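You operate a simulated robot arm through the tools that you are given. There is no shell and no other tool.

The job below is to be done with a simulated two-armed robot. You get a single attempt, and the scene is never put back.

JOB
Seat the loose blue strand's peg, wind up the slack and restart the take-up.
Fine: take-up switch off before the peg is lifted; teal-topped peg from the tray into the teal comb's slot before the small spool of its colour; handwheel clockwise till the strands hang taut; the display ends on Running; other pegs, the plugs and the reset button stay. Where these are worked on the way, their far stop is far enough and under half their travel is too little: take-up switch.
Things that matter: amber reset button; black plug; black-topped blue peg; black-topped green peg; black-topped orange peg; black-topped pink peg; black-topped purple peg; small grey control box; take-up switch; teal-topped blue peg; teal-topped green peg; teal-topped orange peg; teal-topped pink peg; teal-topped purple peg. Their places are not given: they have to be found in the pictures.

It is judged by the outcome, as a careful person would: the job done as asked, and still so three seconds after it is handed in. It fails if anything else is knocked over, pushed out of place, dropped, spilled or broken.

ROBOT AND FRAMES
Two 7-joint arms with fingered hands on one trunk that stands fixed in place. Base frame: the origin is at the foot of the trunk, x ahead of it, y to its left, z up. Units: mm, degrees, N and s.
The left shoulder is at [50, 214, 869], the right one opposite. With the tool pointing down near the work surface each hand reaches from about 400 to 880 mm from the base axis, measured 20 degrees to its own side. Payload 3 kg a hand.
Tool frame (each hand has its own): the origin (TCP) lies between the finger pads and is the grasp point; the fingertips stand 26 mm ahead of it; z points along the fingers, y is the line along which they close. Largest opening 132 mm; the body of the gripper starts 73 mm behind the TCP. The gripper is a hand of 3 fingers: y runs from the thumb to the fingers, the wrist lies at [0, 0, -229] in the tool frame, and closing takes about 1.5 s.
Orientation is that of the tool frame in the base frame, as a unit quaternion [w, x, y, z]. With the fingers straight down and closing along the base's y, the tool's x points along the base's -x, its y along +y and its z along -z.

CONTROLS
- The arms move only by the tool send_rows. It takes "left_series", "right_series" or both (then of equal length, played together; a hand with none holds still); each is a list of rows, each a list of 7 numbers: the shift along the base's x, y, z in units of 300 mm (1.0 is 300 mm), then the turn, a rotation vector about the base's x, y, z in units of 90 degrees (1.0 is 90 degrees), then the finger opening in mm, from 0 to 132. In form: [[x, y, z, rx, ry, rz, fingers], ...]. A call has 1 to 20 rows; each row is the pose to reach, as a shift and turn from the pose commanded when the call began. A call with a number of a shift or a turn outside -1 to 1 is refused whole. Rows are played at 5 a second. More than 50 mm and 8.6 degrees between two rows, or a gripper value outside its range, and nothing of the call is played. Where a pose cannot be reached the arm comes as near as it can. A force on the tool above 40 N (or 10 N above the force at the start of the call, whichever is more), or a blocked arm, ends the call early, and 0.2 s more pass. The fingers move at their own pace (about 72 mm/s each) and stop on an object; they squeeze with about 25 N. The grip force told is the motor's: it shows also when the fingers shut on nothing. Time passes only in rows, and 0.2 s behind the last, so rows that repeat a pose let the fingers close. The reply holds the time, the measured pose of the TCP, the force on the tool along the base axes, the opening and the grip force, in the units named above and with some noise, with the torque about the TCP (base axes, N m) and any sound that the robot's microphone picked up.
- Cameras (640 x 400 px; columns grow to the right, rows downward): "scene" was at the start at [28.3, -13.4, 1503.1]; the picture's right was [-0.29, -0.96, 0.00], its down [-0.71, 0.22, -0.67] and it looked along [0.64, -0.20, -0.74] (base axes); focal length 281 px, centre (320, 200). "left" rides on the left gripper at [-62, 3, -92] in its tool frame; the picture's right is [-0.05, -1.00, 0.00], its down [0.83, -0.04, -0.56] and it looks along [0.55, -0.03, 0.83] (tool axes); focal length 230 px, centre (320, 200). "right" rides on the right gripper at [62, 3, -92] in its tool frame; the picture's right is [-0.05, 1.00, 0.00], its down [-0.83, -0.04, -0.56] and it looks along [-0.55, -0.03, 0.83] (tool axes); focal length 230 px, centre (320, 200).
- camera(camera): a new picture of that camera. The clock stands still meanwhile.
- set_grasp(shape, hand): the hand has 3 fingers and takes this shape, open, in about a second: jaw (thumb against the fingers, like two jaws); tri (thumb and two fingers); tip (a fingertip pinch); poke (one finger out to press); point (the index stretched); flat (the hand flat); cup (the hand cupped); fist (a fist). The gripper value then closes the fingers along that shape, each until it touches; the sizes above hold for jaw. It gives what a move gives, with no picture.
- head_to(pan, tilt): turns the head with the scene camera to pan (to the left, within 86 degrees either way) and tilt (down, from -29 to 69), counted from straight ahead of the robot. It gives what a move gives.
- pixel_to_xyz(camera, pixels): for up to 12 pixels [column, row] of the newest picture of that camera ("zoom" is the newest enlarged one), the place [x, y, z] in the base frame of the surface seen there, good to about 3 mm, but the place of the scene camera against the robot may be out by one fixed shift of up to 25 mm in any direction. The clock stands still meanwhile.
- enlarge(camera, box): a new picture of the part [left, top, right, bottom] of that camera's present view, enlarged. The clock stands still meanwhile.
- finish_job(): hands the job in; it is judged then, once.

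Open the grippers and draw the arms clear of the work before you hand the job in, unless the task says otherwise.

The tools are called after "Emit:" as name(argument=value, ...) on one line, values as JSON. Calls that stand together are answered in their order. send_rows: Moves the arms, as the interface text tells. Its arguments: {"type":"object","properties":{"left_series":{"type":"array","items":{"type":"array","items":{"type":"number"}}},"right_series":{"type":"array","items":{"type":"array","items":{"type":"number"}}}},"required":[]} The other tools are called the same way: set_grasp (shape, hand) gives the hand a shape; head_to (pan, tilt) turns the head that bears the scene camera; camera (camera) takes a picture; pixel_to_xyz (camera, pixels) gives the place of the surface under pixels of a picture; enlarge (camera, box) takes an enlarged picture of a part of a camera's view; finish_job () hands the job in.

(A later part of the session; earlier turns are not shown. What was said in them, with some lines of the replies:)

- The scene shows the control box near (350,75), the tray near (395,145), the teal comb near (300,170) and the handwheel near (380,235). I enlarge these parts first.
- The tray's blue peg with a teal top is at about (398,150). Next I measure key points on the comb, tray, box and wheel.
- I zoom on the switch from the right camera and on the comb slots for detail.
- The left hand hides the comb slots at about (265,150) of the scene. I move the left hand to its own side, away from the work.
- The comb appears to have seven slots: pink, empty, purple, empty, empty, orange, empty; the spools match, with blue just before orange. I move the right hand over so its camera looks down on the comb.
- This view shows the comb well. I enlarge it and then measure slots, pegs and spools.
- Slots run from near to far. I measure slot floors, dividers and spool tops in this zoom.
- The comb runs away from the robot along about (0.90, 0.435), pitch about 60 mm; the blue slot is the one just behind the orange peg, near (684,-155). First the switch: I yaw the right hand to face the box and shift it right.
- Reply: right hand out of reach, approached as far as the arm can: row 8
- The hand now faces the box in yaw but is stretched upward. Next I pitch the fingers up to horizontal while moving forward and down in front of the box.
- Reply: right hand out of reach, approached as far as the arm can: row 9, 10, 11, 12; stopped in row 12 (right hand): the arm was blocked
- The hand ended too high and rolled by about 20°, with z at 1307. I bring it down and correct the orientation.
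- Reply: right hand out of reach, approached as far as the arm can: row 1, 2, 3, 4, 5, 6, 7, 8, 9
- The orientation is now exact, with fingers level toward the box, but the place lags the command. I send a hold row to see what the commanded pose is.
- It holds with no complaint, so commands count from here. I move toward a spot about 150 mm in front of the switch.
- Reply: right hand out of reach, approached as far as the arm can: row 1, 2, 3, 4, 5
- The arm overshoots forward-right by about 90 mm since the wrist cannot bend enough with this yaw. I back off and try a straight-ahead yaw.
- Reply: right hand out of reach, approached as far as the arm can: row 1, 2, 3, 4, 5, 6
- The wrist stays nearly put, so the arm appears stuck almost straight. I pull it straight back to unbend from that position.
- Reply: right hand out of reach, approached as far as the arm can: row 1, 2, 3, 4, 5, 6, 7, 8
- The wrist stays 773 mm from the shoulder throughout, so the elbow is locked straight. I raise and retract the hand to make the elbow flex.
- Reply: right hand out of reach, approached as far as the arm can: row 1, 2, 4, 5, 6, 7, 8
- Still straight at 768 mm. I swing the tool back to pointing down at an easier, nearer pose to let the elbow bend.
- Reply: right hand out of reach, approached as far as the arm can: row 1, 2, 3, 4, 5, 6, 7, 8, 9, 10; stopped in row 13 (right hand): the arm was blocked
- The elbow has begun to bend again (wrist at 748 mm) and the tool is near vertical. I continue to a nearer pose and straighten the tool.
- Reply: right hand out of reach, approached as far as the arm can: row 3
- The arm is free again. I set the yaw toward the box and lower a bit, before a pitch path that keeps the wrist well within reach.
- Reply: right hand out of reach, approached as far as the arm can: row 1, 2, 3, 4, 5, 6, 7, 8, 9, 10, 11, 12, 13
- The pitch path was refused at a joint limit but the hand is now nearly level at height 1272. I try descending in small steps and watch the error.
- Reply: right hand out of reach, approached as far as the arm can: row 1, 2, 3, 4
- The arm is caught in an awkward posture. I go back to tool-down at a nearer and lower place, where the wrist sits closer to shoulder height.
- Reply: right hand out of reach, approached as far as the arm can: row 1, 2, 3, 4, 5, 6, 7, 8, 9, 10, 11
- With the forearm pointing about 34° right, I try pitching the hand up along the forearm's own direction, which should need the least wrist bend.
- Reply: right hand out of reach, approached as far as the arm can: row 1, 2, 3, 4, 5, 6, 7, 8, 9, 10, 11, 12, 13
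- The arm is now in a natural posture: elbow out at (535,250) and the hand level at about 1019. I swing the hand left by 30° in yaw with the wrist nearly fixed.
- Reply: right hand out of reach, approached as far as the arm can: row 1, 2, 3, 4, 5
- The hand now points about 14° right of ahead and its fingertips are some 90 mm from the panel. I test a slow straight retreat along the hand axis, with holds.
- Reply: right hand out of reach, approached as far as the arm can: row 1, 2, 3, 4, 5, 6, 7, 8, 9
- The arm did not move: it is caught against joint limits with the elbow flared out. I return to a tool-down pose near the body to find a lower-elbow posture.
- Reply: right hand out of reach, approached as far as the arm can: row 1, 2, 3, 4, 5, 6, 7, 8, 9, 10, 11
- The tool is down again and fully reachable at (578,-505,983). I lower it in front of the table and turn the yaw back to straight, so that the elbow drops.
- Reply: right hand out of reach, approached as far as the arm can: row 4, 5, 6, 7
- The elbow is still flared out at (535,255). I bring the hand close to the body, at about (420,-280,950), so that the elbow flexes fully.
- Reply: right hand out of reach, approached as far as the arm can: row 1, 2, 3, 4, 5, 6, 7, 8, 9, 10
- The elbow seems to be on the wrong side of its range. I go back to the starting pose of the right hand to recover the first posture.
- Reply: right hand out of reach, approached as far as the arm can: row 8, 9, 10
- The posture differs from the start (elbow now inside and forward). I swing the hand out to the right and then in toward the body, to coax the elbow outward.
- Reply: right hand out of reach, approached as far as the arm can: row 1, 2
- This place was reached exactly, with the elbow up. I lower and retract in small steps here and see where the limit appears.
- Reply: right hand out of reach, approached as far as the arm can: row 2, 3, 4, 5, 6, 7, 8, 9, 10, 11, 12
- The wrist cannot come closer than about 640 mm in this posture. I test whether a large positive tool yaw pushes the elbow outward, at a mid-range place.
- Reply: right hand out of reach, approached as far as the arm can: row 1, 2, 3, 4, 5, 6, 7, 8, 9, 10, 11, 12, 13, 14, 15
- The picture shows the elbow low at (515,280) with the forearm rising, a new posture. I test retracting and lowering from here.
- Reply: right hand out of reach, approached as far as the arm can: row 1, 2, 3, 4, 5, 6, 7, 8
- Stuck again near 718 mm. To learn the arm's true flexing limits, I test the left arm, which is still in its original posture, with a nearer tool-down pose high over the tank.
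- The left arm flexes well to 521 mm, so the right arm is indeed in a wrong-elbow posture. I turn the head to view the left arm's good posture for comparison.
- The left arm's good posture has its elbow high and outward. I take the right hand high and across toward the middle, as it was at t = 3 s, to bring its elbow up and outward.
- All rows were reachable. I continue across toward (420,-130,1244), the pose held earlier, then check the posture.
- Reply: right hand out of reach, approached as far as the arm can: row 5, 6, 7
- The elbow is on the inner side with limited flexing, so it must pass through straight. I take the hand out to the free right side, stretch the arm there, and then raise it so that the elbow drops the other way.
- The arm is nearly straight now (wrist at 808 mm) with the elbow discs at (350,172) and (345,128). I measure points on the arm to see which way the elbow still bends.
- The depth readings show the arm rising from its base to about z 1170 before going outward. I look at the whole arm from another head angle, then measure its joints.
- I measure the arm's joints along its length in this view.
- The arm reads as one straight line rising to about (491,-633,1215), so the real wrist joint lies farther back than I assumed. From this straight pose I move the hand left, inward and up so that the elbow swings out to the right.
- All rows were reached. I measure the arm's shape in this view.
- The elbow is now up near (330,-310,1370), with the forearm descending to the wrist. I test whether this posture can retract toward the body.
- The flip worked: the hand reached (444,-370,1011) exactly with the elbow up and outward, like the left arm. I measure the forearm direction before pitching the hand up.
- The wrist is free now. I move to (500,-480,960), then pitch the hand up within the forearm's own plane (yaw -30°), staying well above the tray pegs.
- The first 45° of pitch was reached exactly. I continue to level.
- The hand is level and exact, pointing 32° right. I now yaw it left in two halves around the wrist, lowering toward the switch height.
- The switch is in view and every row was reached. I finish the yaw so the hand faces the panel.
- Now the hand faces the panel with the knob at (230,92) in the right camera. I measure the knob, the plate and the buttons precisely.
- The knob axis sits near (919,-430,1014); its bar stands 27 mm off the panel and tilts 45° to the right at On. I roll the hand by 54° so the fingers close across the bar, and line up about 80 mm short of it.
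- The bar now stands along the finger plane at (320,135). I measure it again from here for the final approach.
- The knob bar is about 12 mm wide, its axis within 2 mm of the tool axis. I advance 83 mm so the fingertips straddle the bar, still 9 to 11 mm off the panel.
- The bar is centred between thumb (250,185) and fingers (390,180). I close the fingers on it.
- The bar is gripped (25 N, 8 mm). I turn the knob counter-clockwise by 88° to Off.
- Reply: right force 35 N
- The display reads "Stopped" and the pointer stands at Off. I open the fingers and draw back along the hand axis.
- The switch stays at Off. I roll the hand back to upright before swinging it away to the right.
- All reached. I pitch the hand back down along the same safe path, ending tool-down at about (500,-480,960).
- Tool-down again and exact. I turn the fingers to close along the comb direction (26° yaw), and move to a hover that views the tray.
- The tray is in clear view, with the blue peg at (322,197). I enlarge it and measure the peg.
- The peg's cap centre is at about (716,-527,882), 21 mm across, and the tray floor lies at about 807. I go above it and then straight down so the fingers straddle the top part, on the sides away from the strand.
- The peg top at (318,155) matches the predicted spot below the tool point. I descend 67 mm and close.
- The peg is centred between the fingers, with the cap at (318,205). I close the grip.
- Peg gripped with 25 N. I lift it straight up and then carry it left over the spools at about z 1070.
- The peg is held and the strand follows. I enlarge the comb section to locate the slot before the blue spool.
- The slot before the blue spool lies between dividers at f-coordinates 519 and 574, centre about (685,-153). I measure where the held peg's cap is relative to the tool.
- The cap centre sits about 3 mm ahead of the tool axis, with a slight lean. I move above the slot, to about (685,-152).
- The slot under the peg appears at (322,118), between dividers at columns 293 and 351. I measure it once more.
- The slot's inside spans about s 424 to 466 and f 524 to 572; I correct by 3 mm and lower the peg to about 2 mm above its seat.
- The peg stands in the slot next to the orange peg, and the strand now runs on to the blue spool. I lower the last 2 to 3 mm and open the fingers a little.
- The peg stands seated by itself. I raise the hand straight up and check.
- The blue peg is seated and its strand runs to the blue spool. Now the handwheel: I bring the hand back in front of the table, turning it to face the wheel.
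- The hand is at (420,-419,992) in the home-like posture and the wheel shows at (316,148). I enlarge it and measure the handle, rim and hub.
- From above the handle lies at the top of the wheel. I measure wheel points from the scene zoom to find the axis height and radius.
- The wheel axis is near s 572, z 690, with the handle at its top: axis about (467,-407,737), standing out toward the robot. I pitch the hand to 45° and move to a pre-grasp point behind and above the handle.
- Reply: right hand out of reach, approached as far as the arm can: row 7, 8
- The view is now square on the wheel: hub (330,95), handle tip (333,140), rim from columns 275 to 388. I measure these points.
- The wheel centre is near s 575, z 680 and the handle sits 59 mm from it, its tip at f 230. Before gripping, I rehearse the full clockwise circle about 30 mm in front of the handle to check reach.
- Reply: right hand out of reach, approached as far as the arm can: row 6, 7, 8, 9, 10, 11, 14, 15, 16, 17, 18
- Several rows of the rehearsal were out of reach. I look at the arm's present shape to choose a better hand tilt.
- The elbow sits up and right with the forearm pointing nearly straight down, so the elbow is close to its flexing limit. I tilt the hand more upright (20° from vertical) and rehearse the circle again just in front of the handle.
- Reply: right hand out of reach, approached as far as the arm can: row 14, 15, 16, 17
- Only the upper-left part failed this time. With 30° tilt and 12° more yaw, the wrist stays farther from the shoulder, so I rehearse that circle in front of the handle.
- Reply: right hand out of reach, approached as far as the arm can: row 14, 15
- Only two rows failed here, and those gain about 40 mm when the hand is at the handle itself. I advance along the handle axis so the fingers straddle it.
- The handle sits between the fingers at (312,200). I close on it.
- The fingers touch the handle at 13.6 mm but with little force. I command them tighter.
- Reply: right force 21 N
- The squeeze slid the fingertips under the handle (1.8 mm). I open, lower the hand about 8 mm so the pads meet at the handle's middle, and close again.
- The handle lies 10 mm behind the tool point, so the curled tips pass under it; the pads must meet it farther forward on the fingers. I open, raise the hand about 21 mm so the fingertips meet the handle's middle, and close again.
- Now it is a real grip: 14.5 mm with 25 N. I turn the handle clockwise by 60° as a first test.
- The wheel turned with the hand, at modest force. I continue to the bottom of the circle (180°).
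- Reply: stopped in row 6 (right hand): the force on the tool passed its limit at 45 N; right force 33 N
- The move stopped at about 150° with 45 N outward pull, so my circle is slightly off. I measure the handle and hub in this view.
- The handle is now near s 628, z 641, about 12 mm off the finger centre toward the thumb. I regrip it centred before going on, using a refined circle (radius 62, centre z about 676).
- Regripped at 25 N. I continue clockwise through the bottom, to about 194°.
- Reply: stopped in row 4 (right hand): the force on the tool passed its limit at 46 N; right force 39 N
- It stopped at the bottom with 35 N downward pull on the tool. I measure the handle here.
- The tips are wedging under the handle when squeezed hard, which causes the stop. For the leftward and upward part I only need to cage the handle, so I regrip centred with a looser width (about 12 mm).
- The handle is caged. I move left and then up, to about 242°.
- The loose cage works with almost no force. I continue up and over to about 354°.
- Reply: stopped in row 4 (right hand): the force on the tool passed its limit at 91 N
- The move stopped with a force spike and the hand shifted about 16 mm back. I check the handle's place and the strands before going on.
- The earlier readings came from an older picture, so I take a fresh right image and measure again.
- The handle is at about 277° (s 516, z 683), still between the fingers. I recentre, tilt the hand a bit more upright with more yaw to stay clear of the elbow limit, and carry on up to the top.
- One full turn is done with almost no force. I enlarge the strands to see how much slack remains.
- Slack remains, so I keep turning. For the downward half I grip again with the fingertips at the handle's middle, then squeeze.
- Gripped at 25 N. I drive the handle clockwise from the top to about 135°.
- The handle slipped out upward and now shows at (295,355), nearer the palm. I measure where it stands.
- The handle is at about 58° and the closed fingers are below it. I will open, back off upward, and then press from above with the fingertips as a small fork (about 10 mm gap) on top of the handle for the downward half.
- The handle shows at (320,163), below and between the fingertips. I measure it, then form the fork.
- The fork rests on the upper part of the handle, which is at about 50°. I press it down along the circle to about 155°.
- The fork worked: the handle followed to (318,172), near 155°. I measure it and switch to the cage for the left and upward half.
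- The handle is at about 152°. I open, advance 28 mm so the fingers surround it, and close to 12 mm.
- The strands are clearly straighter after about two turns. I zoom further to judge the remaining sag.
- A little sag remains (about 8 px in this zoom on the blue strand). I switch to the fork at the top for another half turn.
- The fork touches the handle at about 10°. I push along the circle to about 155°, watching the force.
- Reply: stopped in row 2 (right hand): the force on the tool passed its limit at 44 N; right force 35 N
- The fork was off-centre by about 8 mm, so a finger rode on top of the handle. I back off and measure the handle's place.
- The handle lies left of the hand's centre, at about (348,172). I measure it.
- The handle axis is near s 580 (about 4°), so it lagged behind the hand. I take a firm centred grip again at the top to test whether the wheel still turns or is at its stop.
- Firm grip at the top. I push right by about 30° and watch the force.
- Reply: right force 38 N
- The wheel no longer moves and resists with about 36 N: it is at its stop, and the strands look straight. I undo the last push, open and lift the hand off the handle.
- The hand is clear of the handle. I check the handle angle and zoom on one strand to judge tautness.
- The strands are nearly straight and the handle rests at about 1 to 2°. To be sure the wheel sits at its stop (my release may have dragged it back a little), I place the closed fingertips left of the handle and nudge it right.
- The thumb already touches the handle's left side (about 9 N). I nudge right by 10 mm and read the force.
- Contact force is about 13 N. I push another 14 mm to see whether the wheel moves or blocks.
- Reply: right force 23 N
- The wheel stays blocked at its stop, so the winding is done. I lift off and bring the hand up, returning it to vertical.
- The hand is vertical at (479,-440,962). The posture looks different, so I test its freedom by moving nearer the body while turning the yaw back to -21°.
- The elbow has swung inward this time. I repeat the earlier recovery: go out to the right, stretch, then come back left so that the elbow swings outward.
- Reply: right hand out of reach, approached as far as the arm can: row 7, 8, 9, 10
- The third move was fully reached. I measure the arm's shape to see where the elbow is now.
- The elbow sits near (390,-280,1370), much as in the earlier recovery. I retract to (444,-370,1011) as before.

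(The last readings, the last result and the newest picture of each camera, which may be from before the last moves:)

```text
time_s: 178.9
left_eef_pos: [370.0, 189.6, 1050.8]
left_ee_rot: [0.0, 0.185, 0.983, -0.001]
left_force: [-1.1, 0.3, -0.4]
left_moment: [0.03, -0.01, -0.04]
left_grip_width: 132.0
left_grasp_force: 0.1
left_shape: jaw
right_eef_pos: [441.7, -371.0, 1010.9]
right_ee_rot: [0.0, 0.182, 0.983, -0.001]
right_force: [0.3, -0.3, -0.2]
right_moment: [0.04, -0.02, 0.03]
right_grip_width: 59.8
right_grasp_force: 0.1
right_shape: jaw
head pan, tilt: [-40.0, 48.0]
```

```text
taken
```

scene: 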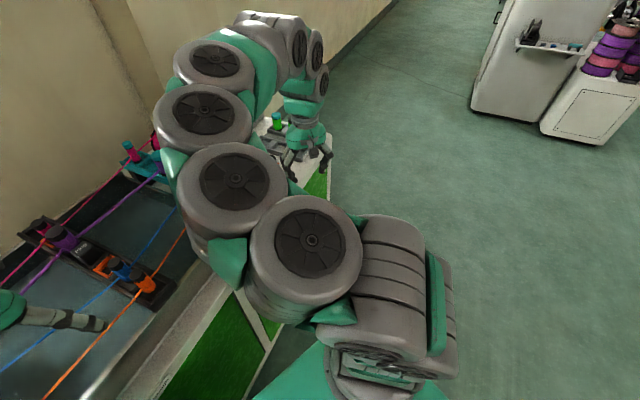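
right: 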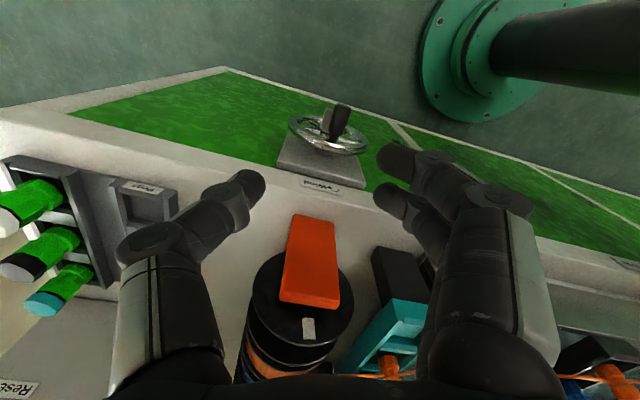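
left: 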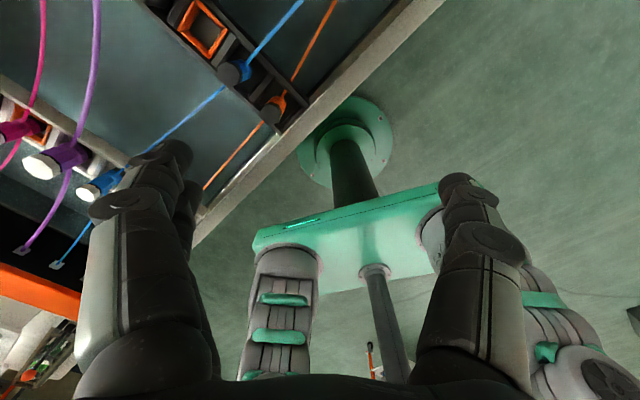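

The elbow is still inward. I go back toward the low handwheel pose, where the elbow stood outward, and continue from there.

Emit:
send_rows(right_series=[[-0.012, -0.027, -0.01, 0, 0, 0.087, 60], [-0.025, -0.053, -0.02, 0, 0, 0.174, 60], [-0.037, -0.08, -0.03, 0, 0, 0.261, 60], [-0.05, -0.107, -0.04, 0, 0, 0.348, 60], [-0.062, -0.133, -0.05, 0, 0, 0.435, 60], [-0.073, -0.16, -0.06, 0, 0, 0.52, 60]])

Emit:
send_rows(right_series=[[-0.009, -0.009, -0.074, 0.0276, -0.056, 0, 60], [-0.018, -0.019, -0.148, 0.0551, -0.112, 0, 60], [-0.027, -0.028, -0.221, 0.0827, -0.168, 0, 60], [-0.036, -0.037, -0.295, 0.11, -0.224, 0, 60], [-0.045, -0.047, -0.369, 0.138, -0.28, 0, 60], [-0.054, -0.056, -0.443, 0.165, -0.336, 0, 60], [-0.063, -0.065, -0.516, 0.193, -0.392, 0, 60], [-0.072, -0.075, -0.59, 0.2205, -0.4485, 0, 60]])

Emit:
camera(camera="scene")

```text
time_s: 180.3
left_eef_pos: [369.4, 189.4, 1050.7]
left_ee_rot: [0.0, 0.185, 0.983, 0.0]
left_force: [0.5, -0.3, 0.5]
left_moment: [0.0, -0.02, 0.0]
left_grip_width: 131.8
left_grasp_force: 0.0
left_shape: jaw
right_eef_pos: [421.5, -419.6, 992.6]
right_ee_rot: [-0.001, -0.225, 0.974, -0.001]
right_force: [0.9, -0.1, -0.7]
right_moment: [-0.01, 0.01, 0.03]
right_grip_width: 59.7
right_grasp_force: 0.0
right_shape: jaw
head pan, tilt: [-40.0, 48.0]
```

```text
time_s: 182.1
left_eef_pos: [371.1, 189.4, 1049.9]
left_ee_rot: [0.0, 0.185, 0.983, 0.0]
left_force: [0.0, -0.7, -0.6]
left_moment: [0.01, -0.02, -0.04]
left_grip_width: 131.8
left_grasp_force: 0.1
left_shape: jaw
right_eef_pos: [399.7, -441.9, 814.9]
right_ee_rot: [0.372, -0.205, 0.901, 0.087]
right_force: [-0.1, 0.1, 0.3]
right_moment: [0.02, 0.02, 0.04]
right_grip_width: 59.5
right_grasp_force: 0.2
right_shape: jaw
head pan, tilt: [-40.0, 48.0]
```

```text
taken
```

scene: 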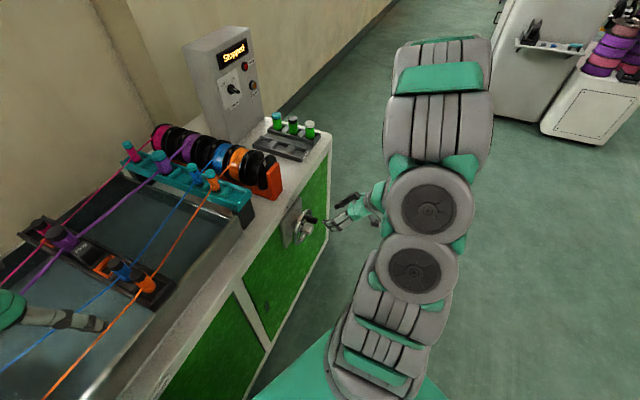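

This low pose was fully reached with the elbow up and forward. From here I pitch the hand to level while moving up and forward toward the box.

Emit:
send_rows(right_series=[[0.132, 0.009, 0.065, 0.0245, -0.0498, 0, 60], [0.258, 0.016, 0.134, 0.049, -0.0997, 0, 60], [0.378, 0.019, 0.209, 0.0735, -0.1495, 0, 60], [0.492, 0.02, 0.287, 0.098, -0.1993, 0, 60], [0.599, 0.017, 0.369, 0.1225, -0.2492, 0, 60], [0.7, 0.011, 0.454, 0.147, -0.299, 0, 60], [0.793, 0.002, 0.54, 0.1715, -0.3488, 0, 60], [0.879, -0.011, 0.629, 0.196, -0.3987, 0, 60], [0.958, -0.028, 0.718, 0.2205, -0.4485, 0, 60]])

Emit:
camera(camera="scene")

Emit:
camera(camera="right")

```text
time_s: 184.1
left_eef_pos: [370.7, 190.1, 1050.0]
left_ee_rot: [-0.001, 0.186, 0.983, 0.0]
left_force: [0.2, -0.9, 0.1]
left_moment: [0.0, 0.02, 0.01]
left_grip_width: 132.0
left_grasp_force: 0.1
left_shape: jaw
right_eef_pos: [688.8, -448.0, 1030.6]
right_ee_rot: [0.688, -0.157, 0.69, 0.162]
right_force: [0.1, 0.5, 0.3]
right_moment: [0.05, 0.0, -0.02]
right_grip_width: 59.9
right_grasp_force: 0.1
right_shape: jaw
head pan, tilt: [-40.0, 48.0]
```

```text
taken
```

scene: 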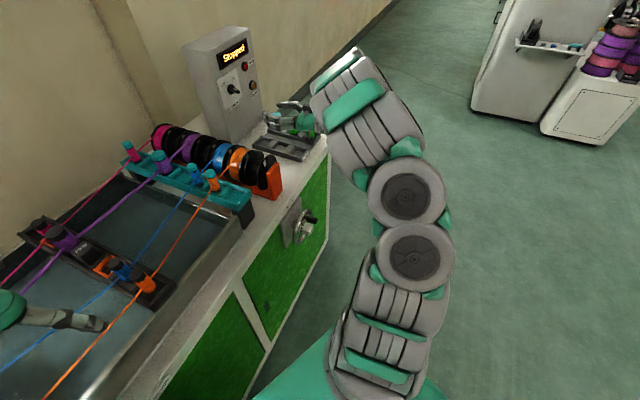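

```text
taken
```

right: 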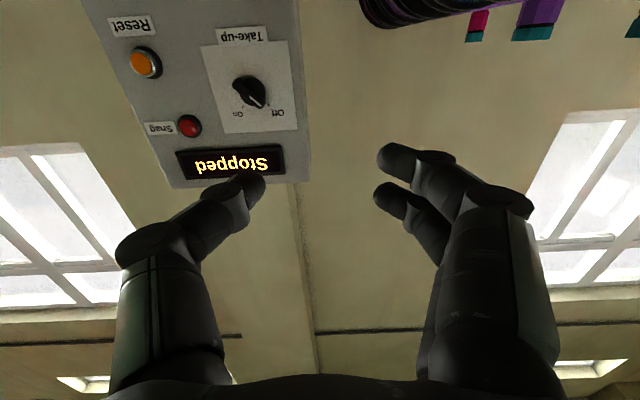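

That path reached level directly in front of the box, and the strands look straight. I move to 80 mm before the knob and roll the hand by -45° to match the Off position.

Emit:
send_rows(right_series=[[0.081, -0.012, -0.01, -0.0748, -0.0368, 0, 60], [0.162, -0.024, -0.02, -0.1495, -0.0735, 0, 60], [0.243, -0.037, -0.03, -0.2243, -0.1103, 0, 60], [0.325, -0.049, -0.04, -0.299, -0.147, 0, 60], [0.406, -0.061, -0.05, -0.3738, -0.1838, 0, 60], [0.487, -0.073, -0.058, -0.4485, -0.2205, 0, 60], [0.487, -0.073, -0.058, -0.4485, -0.2205, 0, 60]])

Emit:
camera(camera="right")

Emit:
enlarge(camera="right", box=[260, 80, 380, 200])

```text
time_s: 185.7
left_eef_pos: [370.3, 189.2, 1050.0]
left_ee_rot: [0.0, 0.186, 0.983, 0.0]
left_force: [-0.5, -0.2, -0.3]
left_moment: [0.01, -0.01, -0.01]
left_grip_width: 131.8
left_grasp_force: 0.0
left_shape: jaw
right_eef_pos: [833.9, -474.0, 1013.4]
right_ee_rot: [0.698, -0.409, 0.577, -0.115]
right_force: [0.9, 0.9, -0.1]
right_moment: [0.01, -0.02, -0.02]
right_grip_width: 59.7
right_grasp_force: 0.0
right_shape: jaw
head pan, tilt: [-40.0, 48.0]
```

```text
taken
```

right: 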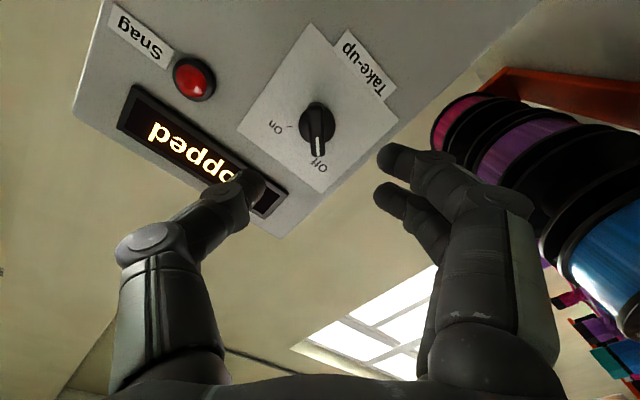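

```text
3.33 times, centred on (320, 140) of right
```

zoom: 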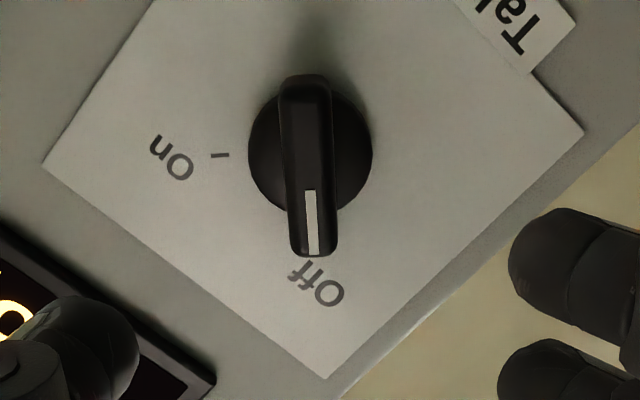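

The bar is aligned with the finger plane, slightly left of centre at (317,127). I measure the knob from here.

Emit:
pixel_to_xyz(camera="right", pixels=[[317, 112], [317, 125], [317, 140], [317, 152], [303, 125], [332, 125], [280, 120], [350, 150]])

```text
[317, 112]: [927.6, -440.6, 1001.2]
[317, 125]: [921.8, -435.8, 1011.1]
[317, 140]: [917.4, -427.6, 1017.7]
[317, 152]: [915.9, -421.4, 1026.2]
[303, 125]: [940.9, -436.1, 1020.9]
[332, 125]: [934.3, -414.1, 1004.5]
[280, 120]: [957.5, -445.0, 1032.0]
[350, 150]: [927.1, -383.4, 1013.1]
```

The knob axis (s about 793, z 1013) matches the tool axis within 1 to 2 mm. I advance 87 mm and then close on the bar.

Emit:
send_rows(right_series=[[0.05, 0.024, 0, 0, 0, 0, 60], [0.1, 0.048, 0, 0, 0, 0, 60], [0.15, 0.072, 0, 0, 0, 0, 60], [0.2, 0.096, 0, 0, 0, 0, 60], [0.235, 0.113, 0, 0, 0, 0, 60], [0.261, 0.125, 0, 0, 0, 0, 60], [0.261, 0.125, 0, 0, 0, 0, 60]])

Emit:
send_rows(right_series=[[0, 0, 0, 0, 0, 0, 30], [0, 0, 0, 0, 0, 0, 20], [0, 0, 0, 0, 0, 0, 8], [0, 0, 0, 0, 0, 0, 5], [0, 0, 0, 0, 0, 0, 5], [0, 0, 0, 0, 0, 0, 5]])

Emit:
camera(camera="right")

```text
time_s: 187.3
left_eef_pos: [369.0, 189.6, 1049.8]
left_ee_rot: [0.0, 0.185, 0.983, 0.0]
left_force: [0.2, 0.7, 0.2]
left_moment: [0.0, -0.01, 0.01]
left_grip_width: 132.0
left_grasp_force: 0.0
left_shape: jaw
right_eef_pos: [912.0, -434.9, 1011.9]
right_ee_rot: [0.698, -0.408, 0.577, -0.114]
right_force: [-0.4, 0.0, 0.5]
right_moment: [0.0, 0.01, -0.01]
right_grip_width: 60.0
right_grasp_force: 0.1
right_shape: jaw
head pan, tilt: [-40.0, 48.0]
```

```text
time_s: 188.7
left_eef_pos: [369.8, 189.1, 1049.6]
left_ee_rot: [-0.001, 0.185, 0.983, 0.0]
left_force: [-0.6, -0.1, 0.5]
left_moment: [0.01, -0.03, 0.04]
left_grip_width: 132.1
left_grasp_force: 0.0
left_shape: jaw
right_eef_pos: [911.0, -434.8, 1013.0]
right_ee_rot: [0.698, -0.408, 0.577, -0.114]
right_force: [0.8, -4.1, 3.0]
right_moment: [0.1, -0.28, -0.32]
right_grip_width: 6.4
right_grasp_force: 25.2
right_shape: jaw
head pan, tilt: [-40.0, 48.0]
```

```text
taken
```

right: 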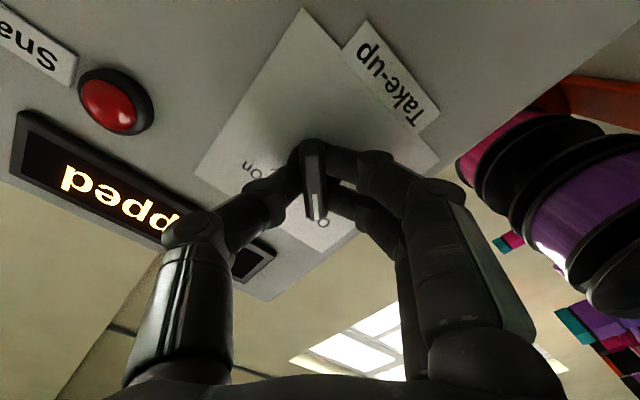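

The bar is gripped. I turn the switch clockwise by about 89° to On.

Emit:
send_rows(right_series=[[0, 0, 0, 0.074, 0.036, 0, 5], [0, 0, 0, 0.148, 0.073, 0, 5], [0, 0, 0, 0.222, 0.109, 0, 5], [0, 0, 0, 0.296, 0.146, 0, 5], [0, 0, 0, 0.37, 0.182, 0, 5], [0, 0, 0, 0.444, 0.218, 0, 5], [0, 0, 0, 0.518, 0.255, 0, 5], [0, 0, 0, 0.592, 0.291, 0, 5], [0, 0, 0, 0.666, 0.327, 0, 5], [0, 0, 0, 0.74, 0.364, 0, 5], [0, 0, 0, 0.814, 0.4, 0, 5], [0, 0, 0, 0.888, 0.437, 0, 5]])

Emit:
camera(camera="right")

Emit:
enlarge(camera="scene", box=[170, 20, 310, 130])

```text
time_s: 191.3
left_eef_pos: [370.8, 189.9, 1049.8]
left_ee_rot: [0.0, 0.186, 0.982, 0.001]
left_force: [-0.2, -0.7, -0.4]
left_moment: [-0.04, -0.02, -0.02]
left_grip_width: 132.0
left_grasp_force: 0.1
left_shape: jaw
right_eef_pos: [912.0, -434.4, 1013.6]
right_ee_rot: [0.576, 0.113, 0.699, 0.409]
right_force: [-10.3, -13.0, 19.2]
right_moment: [0.06, -0.49, -0.13]
right_grip_width: 6.5
right_grasp_force: 25.3
right_shape: jaw
head pan, tilt: [-40.0, 48.0]
```

```text
taken
```

right: 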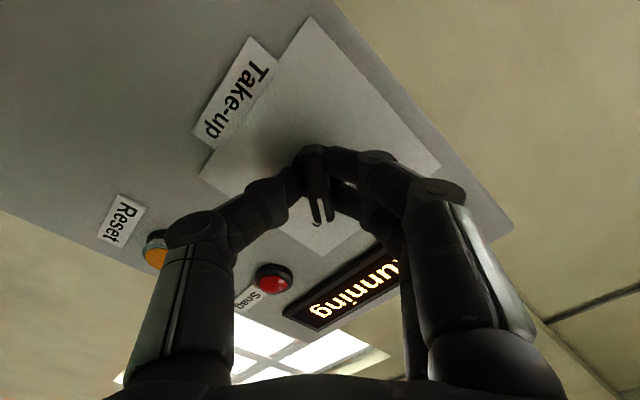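

```text
3.64 times, centred on (240, 75) of scene
```

zoom: 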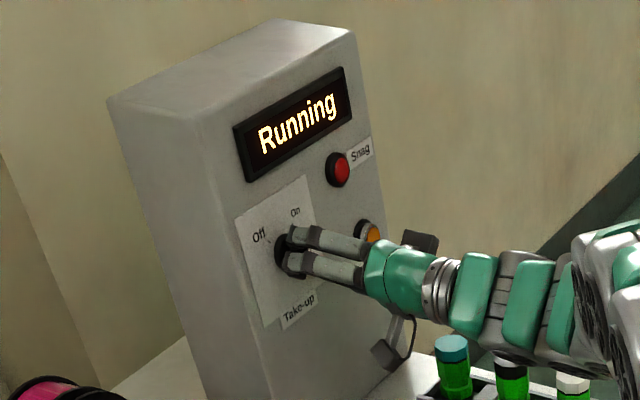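

The display reads "Running". I open the fingers and draw straight back from the knob.

Emit:
send_rows(right_series=[[0, 0, 0, 0, 0, 0, 30], [0, 0, 0, 0, 0, 0, 60], [0, 0, 0, 0, 0, 0, 60], [-0.06, -0.03, 0, 0, 0, 0, 60], [-0.12, -0.06, 0, 0, 0, 0, 60], [-0.2, -0.1, 0, 0, 0, 0, 60], [-0.3, -0.147, 0, 0, 0, 0, 60], [-0.4, -0.197, 0, 0, 0, 0, 60]])

Emit:
camera(camera="right")

Emit:
camera(camera="scene")

```text
time_s: 193.1
left_eef_pos: [370.5, 190.6, 1049.1]
left_ee_rot: [-0.001, 0.185, 0.983, 0.0]
left_force: [-0.7, 0.0, 0.1]
left_moment: [0.02, -0.01, 0.03]
left_grip_width: 132.0
left_grasp_force: 0.0
left_shape: jaw
right_eef_pos: [790.3, -493.4, 1013.7]
right_ee_rot: [0.576, 0.111, 0.699, 0.409]
right_force: [-0.1, 0.1, 0.3]
right_moment: [0.02, 0.0, 0.0]
right_grip_width: 59.7
right_grasp_force: 0.1
right_shape: jaw
head pan, tilt: [-40.0, 48.0]
```

```text
taken
```

right: 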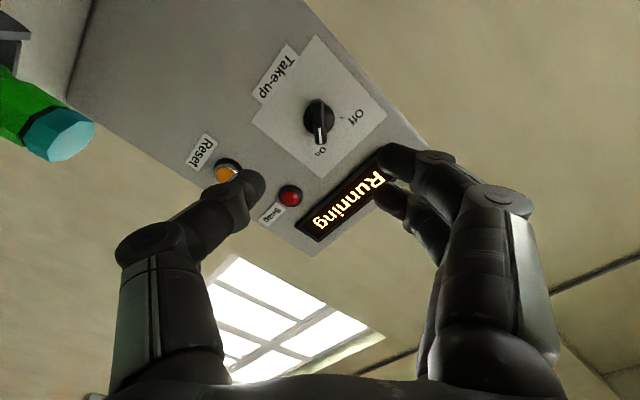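

```text
taken
```

scene: 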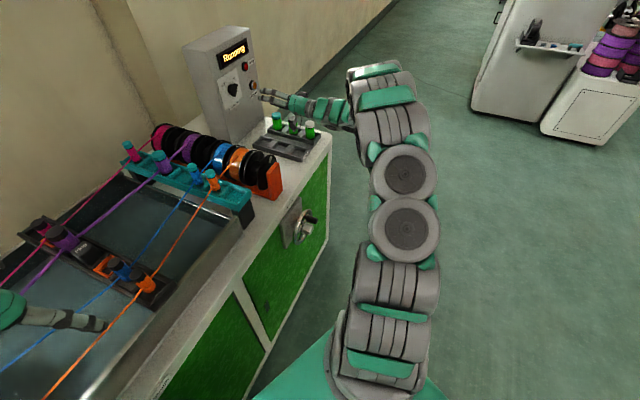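

The switch stays at On and the display reads "Running". I roll the right hand upright and swing it out to the right, and raise the left hand away from the tank.

Emit:
send_rows(right_series=[[0, 0, 0.015, -0.075, -0.037, 0, 80], [0, 0, 0.03, -0.15, -0.074, 0, 80], [0, 0, 0.045, -0.224, -0.11, 0, 80], [0, 0, 0.06, -0.299, -0.147, 0, 80], [0, 0, 0.075, -0.374, -0.184, 0, 80], [0, 0, 0.09, -0.4485, -0.2205, 0, 80]], left_series=[[-0.013, 0.06, 0.076, 0, 0, 0, 132], [-0.027, 0.12, 0.152, 0, 0, 0, 132], [-0.04, 0.18, 0.228, 0, 0, 0, 132], [-0.053, 0.24, 0.304, 0, 0, 0, 132], [-0.067, 0.3, 0.38, 0, 0, 0, 132], [-0.08, 0.36, 0.457, 0, 0, 0, 132]])

Emit:
send_rows(right_series=[[0.049, -0.096, 0.02, 0, 0, -0.0806, 80], [0.082, -0.2, 0.045, 0, 0, -0.161, 80], [0.099, -0.308, 0.075, 0, 0, -0.242, 80], [0.099, -0.417, 0.105, 0, 0, -0.322, 80], [0.082, -0.525, 0.14, 0, 0, -0.403, 80], [0.048, -0.63, 0.17, 0, 0, -0.483, 80], [-0.003, -0.73, 0.2, 0, 0, -0.564, 80], [-0.068, -0.823, 0.23, 0, 0, -0.644, 80]])

Emit:
head_to(pan=-17, tilt=48)

Emit:
camera(camera="scene")

Emit:
enlarge(camera="scene", box=[150, 90, 430, 260])

Emit:
enlarge(camera="scene", box=[300, 10, 460, 110])

```text
time_s: 194.5
left_eef_pos: [346.0, 299.2, 1187.5]
left_ee_rot: [0.001, 0.184, 0.983, 0.0]
left_force: [-0.9, 0.3, -0.9]
left_moment: [0.0, -0.02, -0.02]
left_grip_width: 131.9
left_grasp_force: 0.1
left_shape: jaw
right_eef_pos: [790.9, -493.6, 1039.3]
right_ee_rot: [0.689, -0.163, 0.689, 0.156]
right_force: [-0.7, 0.7, 0.1]
right_moment: [0.01, 0.02, 0.04]
right_grip_width: 79.3
right_grasp_force: 0.1
right_shape: jaw
head pan, tilt: [-40.0, 48.0]
```

```text
time_s: 196.3
left_eef_pos: [345.5, 298.3, 1188.1]
left_ee_rot: [0.0, 0.185, 0.983, -0.001]
left_force: [-0.4, -0.3, 0.2]
left_moment: [-0.03, 0.0, -0.02]
left_grip_width: 131.8
left_grasp_force: 0.1
left_shape: jaw
right_eef_pos: [770.3, -741.8, 1108.7]
right_ee_rot: [0.678, 0.191, 0.682, -0.198]
right_force: [-0.1, -1.0, -0.5]
right_moment: [0.02, 0.0, 0.0]
right_grip_width: 79.6
right_grasp_force: 0.0
right_shape: jaw
head pan, tilt: [-40.0, 48.0]
```

```text
time_s: 197.1
left_eef_pos: [346.5, 298.3, 1187.8]
left_ee_rot: [0.0, 0.185, 0.983, 0.0]
left_force: [-0.1, -0.5, -0.4]
left_moment: [0.0, 0.01, -0.01]
left_grip_width: 131.9
left_grasp_force: 0.1
left_shape: jaw
right_eef_pos: [770.6, -740.5, 1108.5]
right_ee_rot: [0.679, 0.191, 0.682, -0.195]
right_force: [-0.7, -0.2, 0.2]
right_moment: [0.0, 0.02, -0.01]
right_grip_width: 79.5
right_grasp_force: 0.0
right_shape: jaw
head pan, tilt: [-17.0, 48.0]
```

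```text
taken
```

scene: 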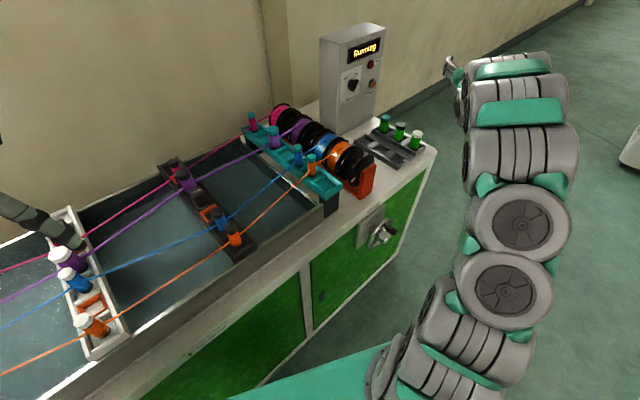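

```text
2.29 times, centred on (290, 175) of scene
```

zoom: 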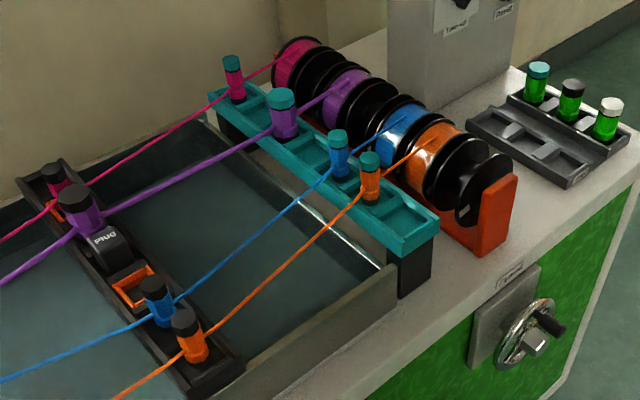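

```text
4.00 times, centred on (380, 60) of scene
```

zoom: 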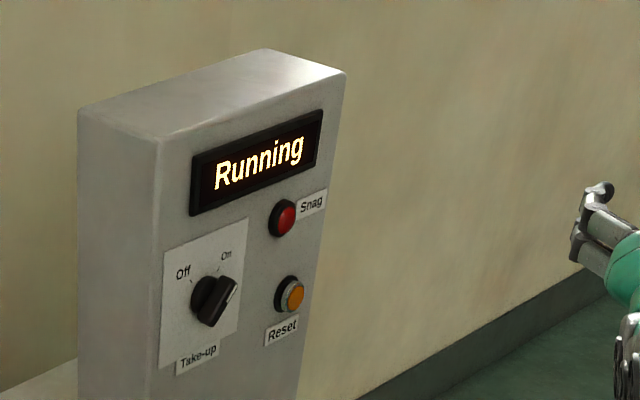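

The strands run straight, the blue peg stands in its slot, and the display reads "Running". I wait a few seconds to confirm it stays so.

Emit:
send_rows(left_series=[[0, 0, 0, 0, 0, 0, 132], [0, 0, 0, 0, 0, 0, 132], [0, 0, 0, 0, 0, 0, 132], [0, 0, 0, 0, 0, 0, 132], [0, 0, 0, 0, 0, 0, 132], [0, 0, 0, 0, 0, 0, 132], [0, 0, 0, 0, 0, 0, 132], [0, 0, 0, 0, 0, 0, 132], [0, 0, 0, 0, 0, 0, 132], [0, 0, 0, 0, 0, 0, 132], [0, 0, 0, 0, 0, 0, 132], [0, 0, 0, 0, 0, 0, 132], [0, 0, 0, 0, 0, 0, 132], [0, 0, 0, 0, 0, 0, 132], [0, 0, 0, 0, 0, 0, 132]])

Emit:
enlarge(camera="scene", box=[150, 10, 450, 260])

Emit:
enlarge(camera="scene", box=[0, 150, 260, 380])

```text
time_s: 200.3
left_eef_pos: [346.0, 297.9, 1186.3]
left_ee_rot: [0.0, 0.186, 0.983, 0.0]
left_force: [0.0, 0.2, 1.0]
left_moment: [0.0, -0.02, 0.01]
left_grip_width: 132.2
left_grasp_force: 0.0
left_shape: jaw
right_eef_pos: [770.6, -740.2, 1108.6]
right_ee_rot: [0.678, 0.191, 0.682, -0.197]
right_force: [1.0, 0.5, 0.1]
right_moment: [0.03, 0.02, -0.01]
right_grip_width: 79.6
right_grasp_force: 0.0
right_shape: jaw
head pan, tilt: [-17.0, 48.0]
```

```text
1.60 times, centred on (300, 135) of scene
```

zoom: 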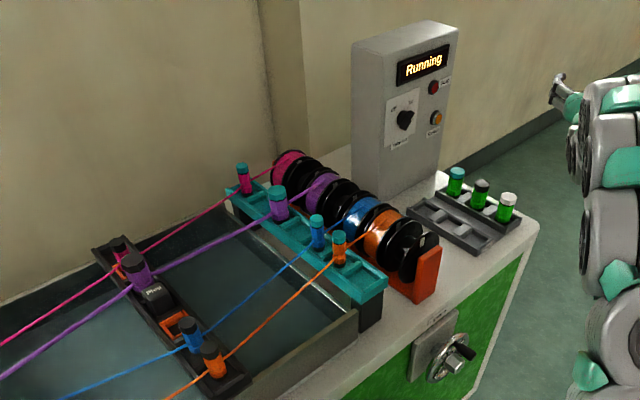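

```text
1.74 times, centred on (130, 265) of scene
```

zoom: 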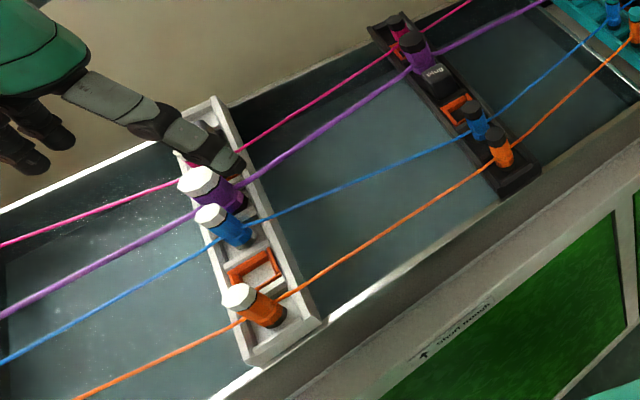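

Compared with the first picture, the strands are straight and taut. The display still reads "Running", the peg is seated, the other pegs stand as before, and both hands are open and clear. I hand the job in.

Emit:
finish_job()

```text
The job is handed in.
```

The loose blue strand is seated, the slack is wound up and the take-up is running again. I handed the job in with both hands open and clear of the work. The outcome has not been reported back to me.

- **Switch:** I turned the take-up switch to Off before touching the peg, and the display changed to "Stopped".
- **Peg:** The teal-topped blue peg stands in the teal comb's slot in front of the small blue spool, next to the orange peg. Its strand runs on to that spool.
- **Winding:** I turned the handwheel clockwise about two turns, until it blocked and would not move under a firm push. The strands hang nearly straight, where they clearly sagged at the start.
- **Restart:** I turned the switch back to On. The display read "Running" and still did after a three-second wait.

I did not touch the other pegs, the plugs or the reset button. In the last pictures they look as they did at the start, except that the left arm hid the white comb's pink peg and plug in that view.

While I turned the handwheel, several pushes stopped on the force limit, one of them at 91 N. The handle, wheel and strands looked unharmed in the pictures afterwards.
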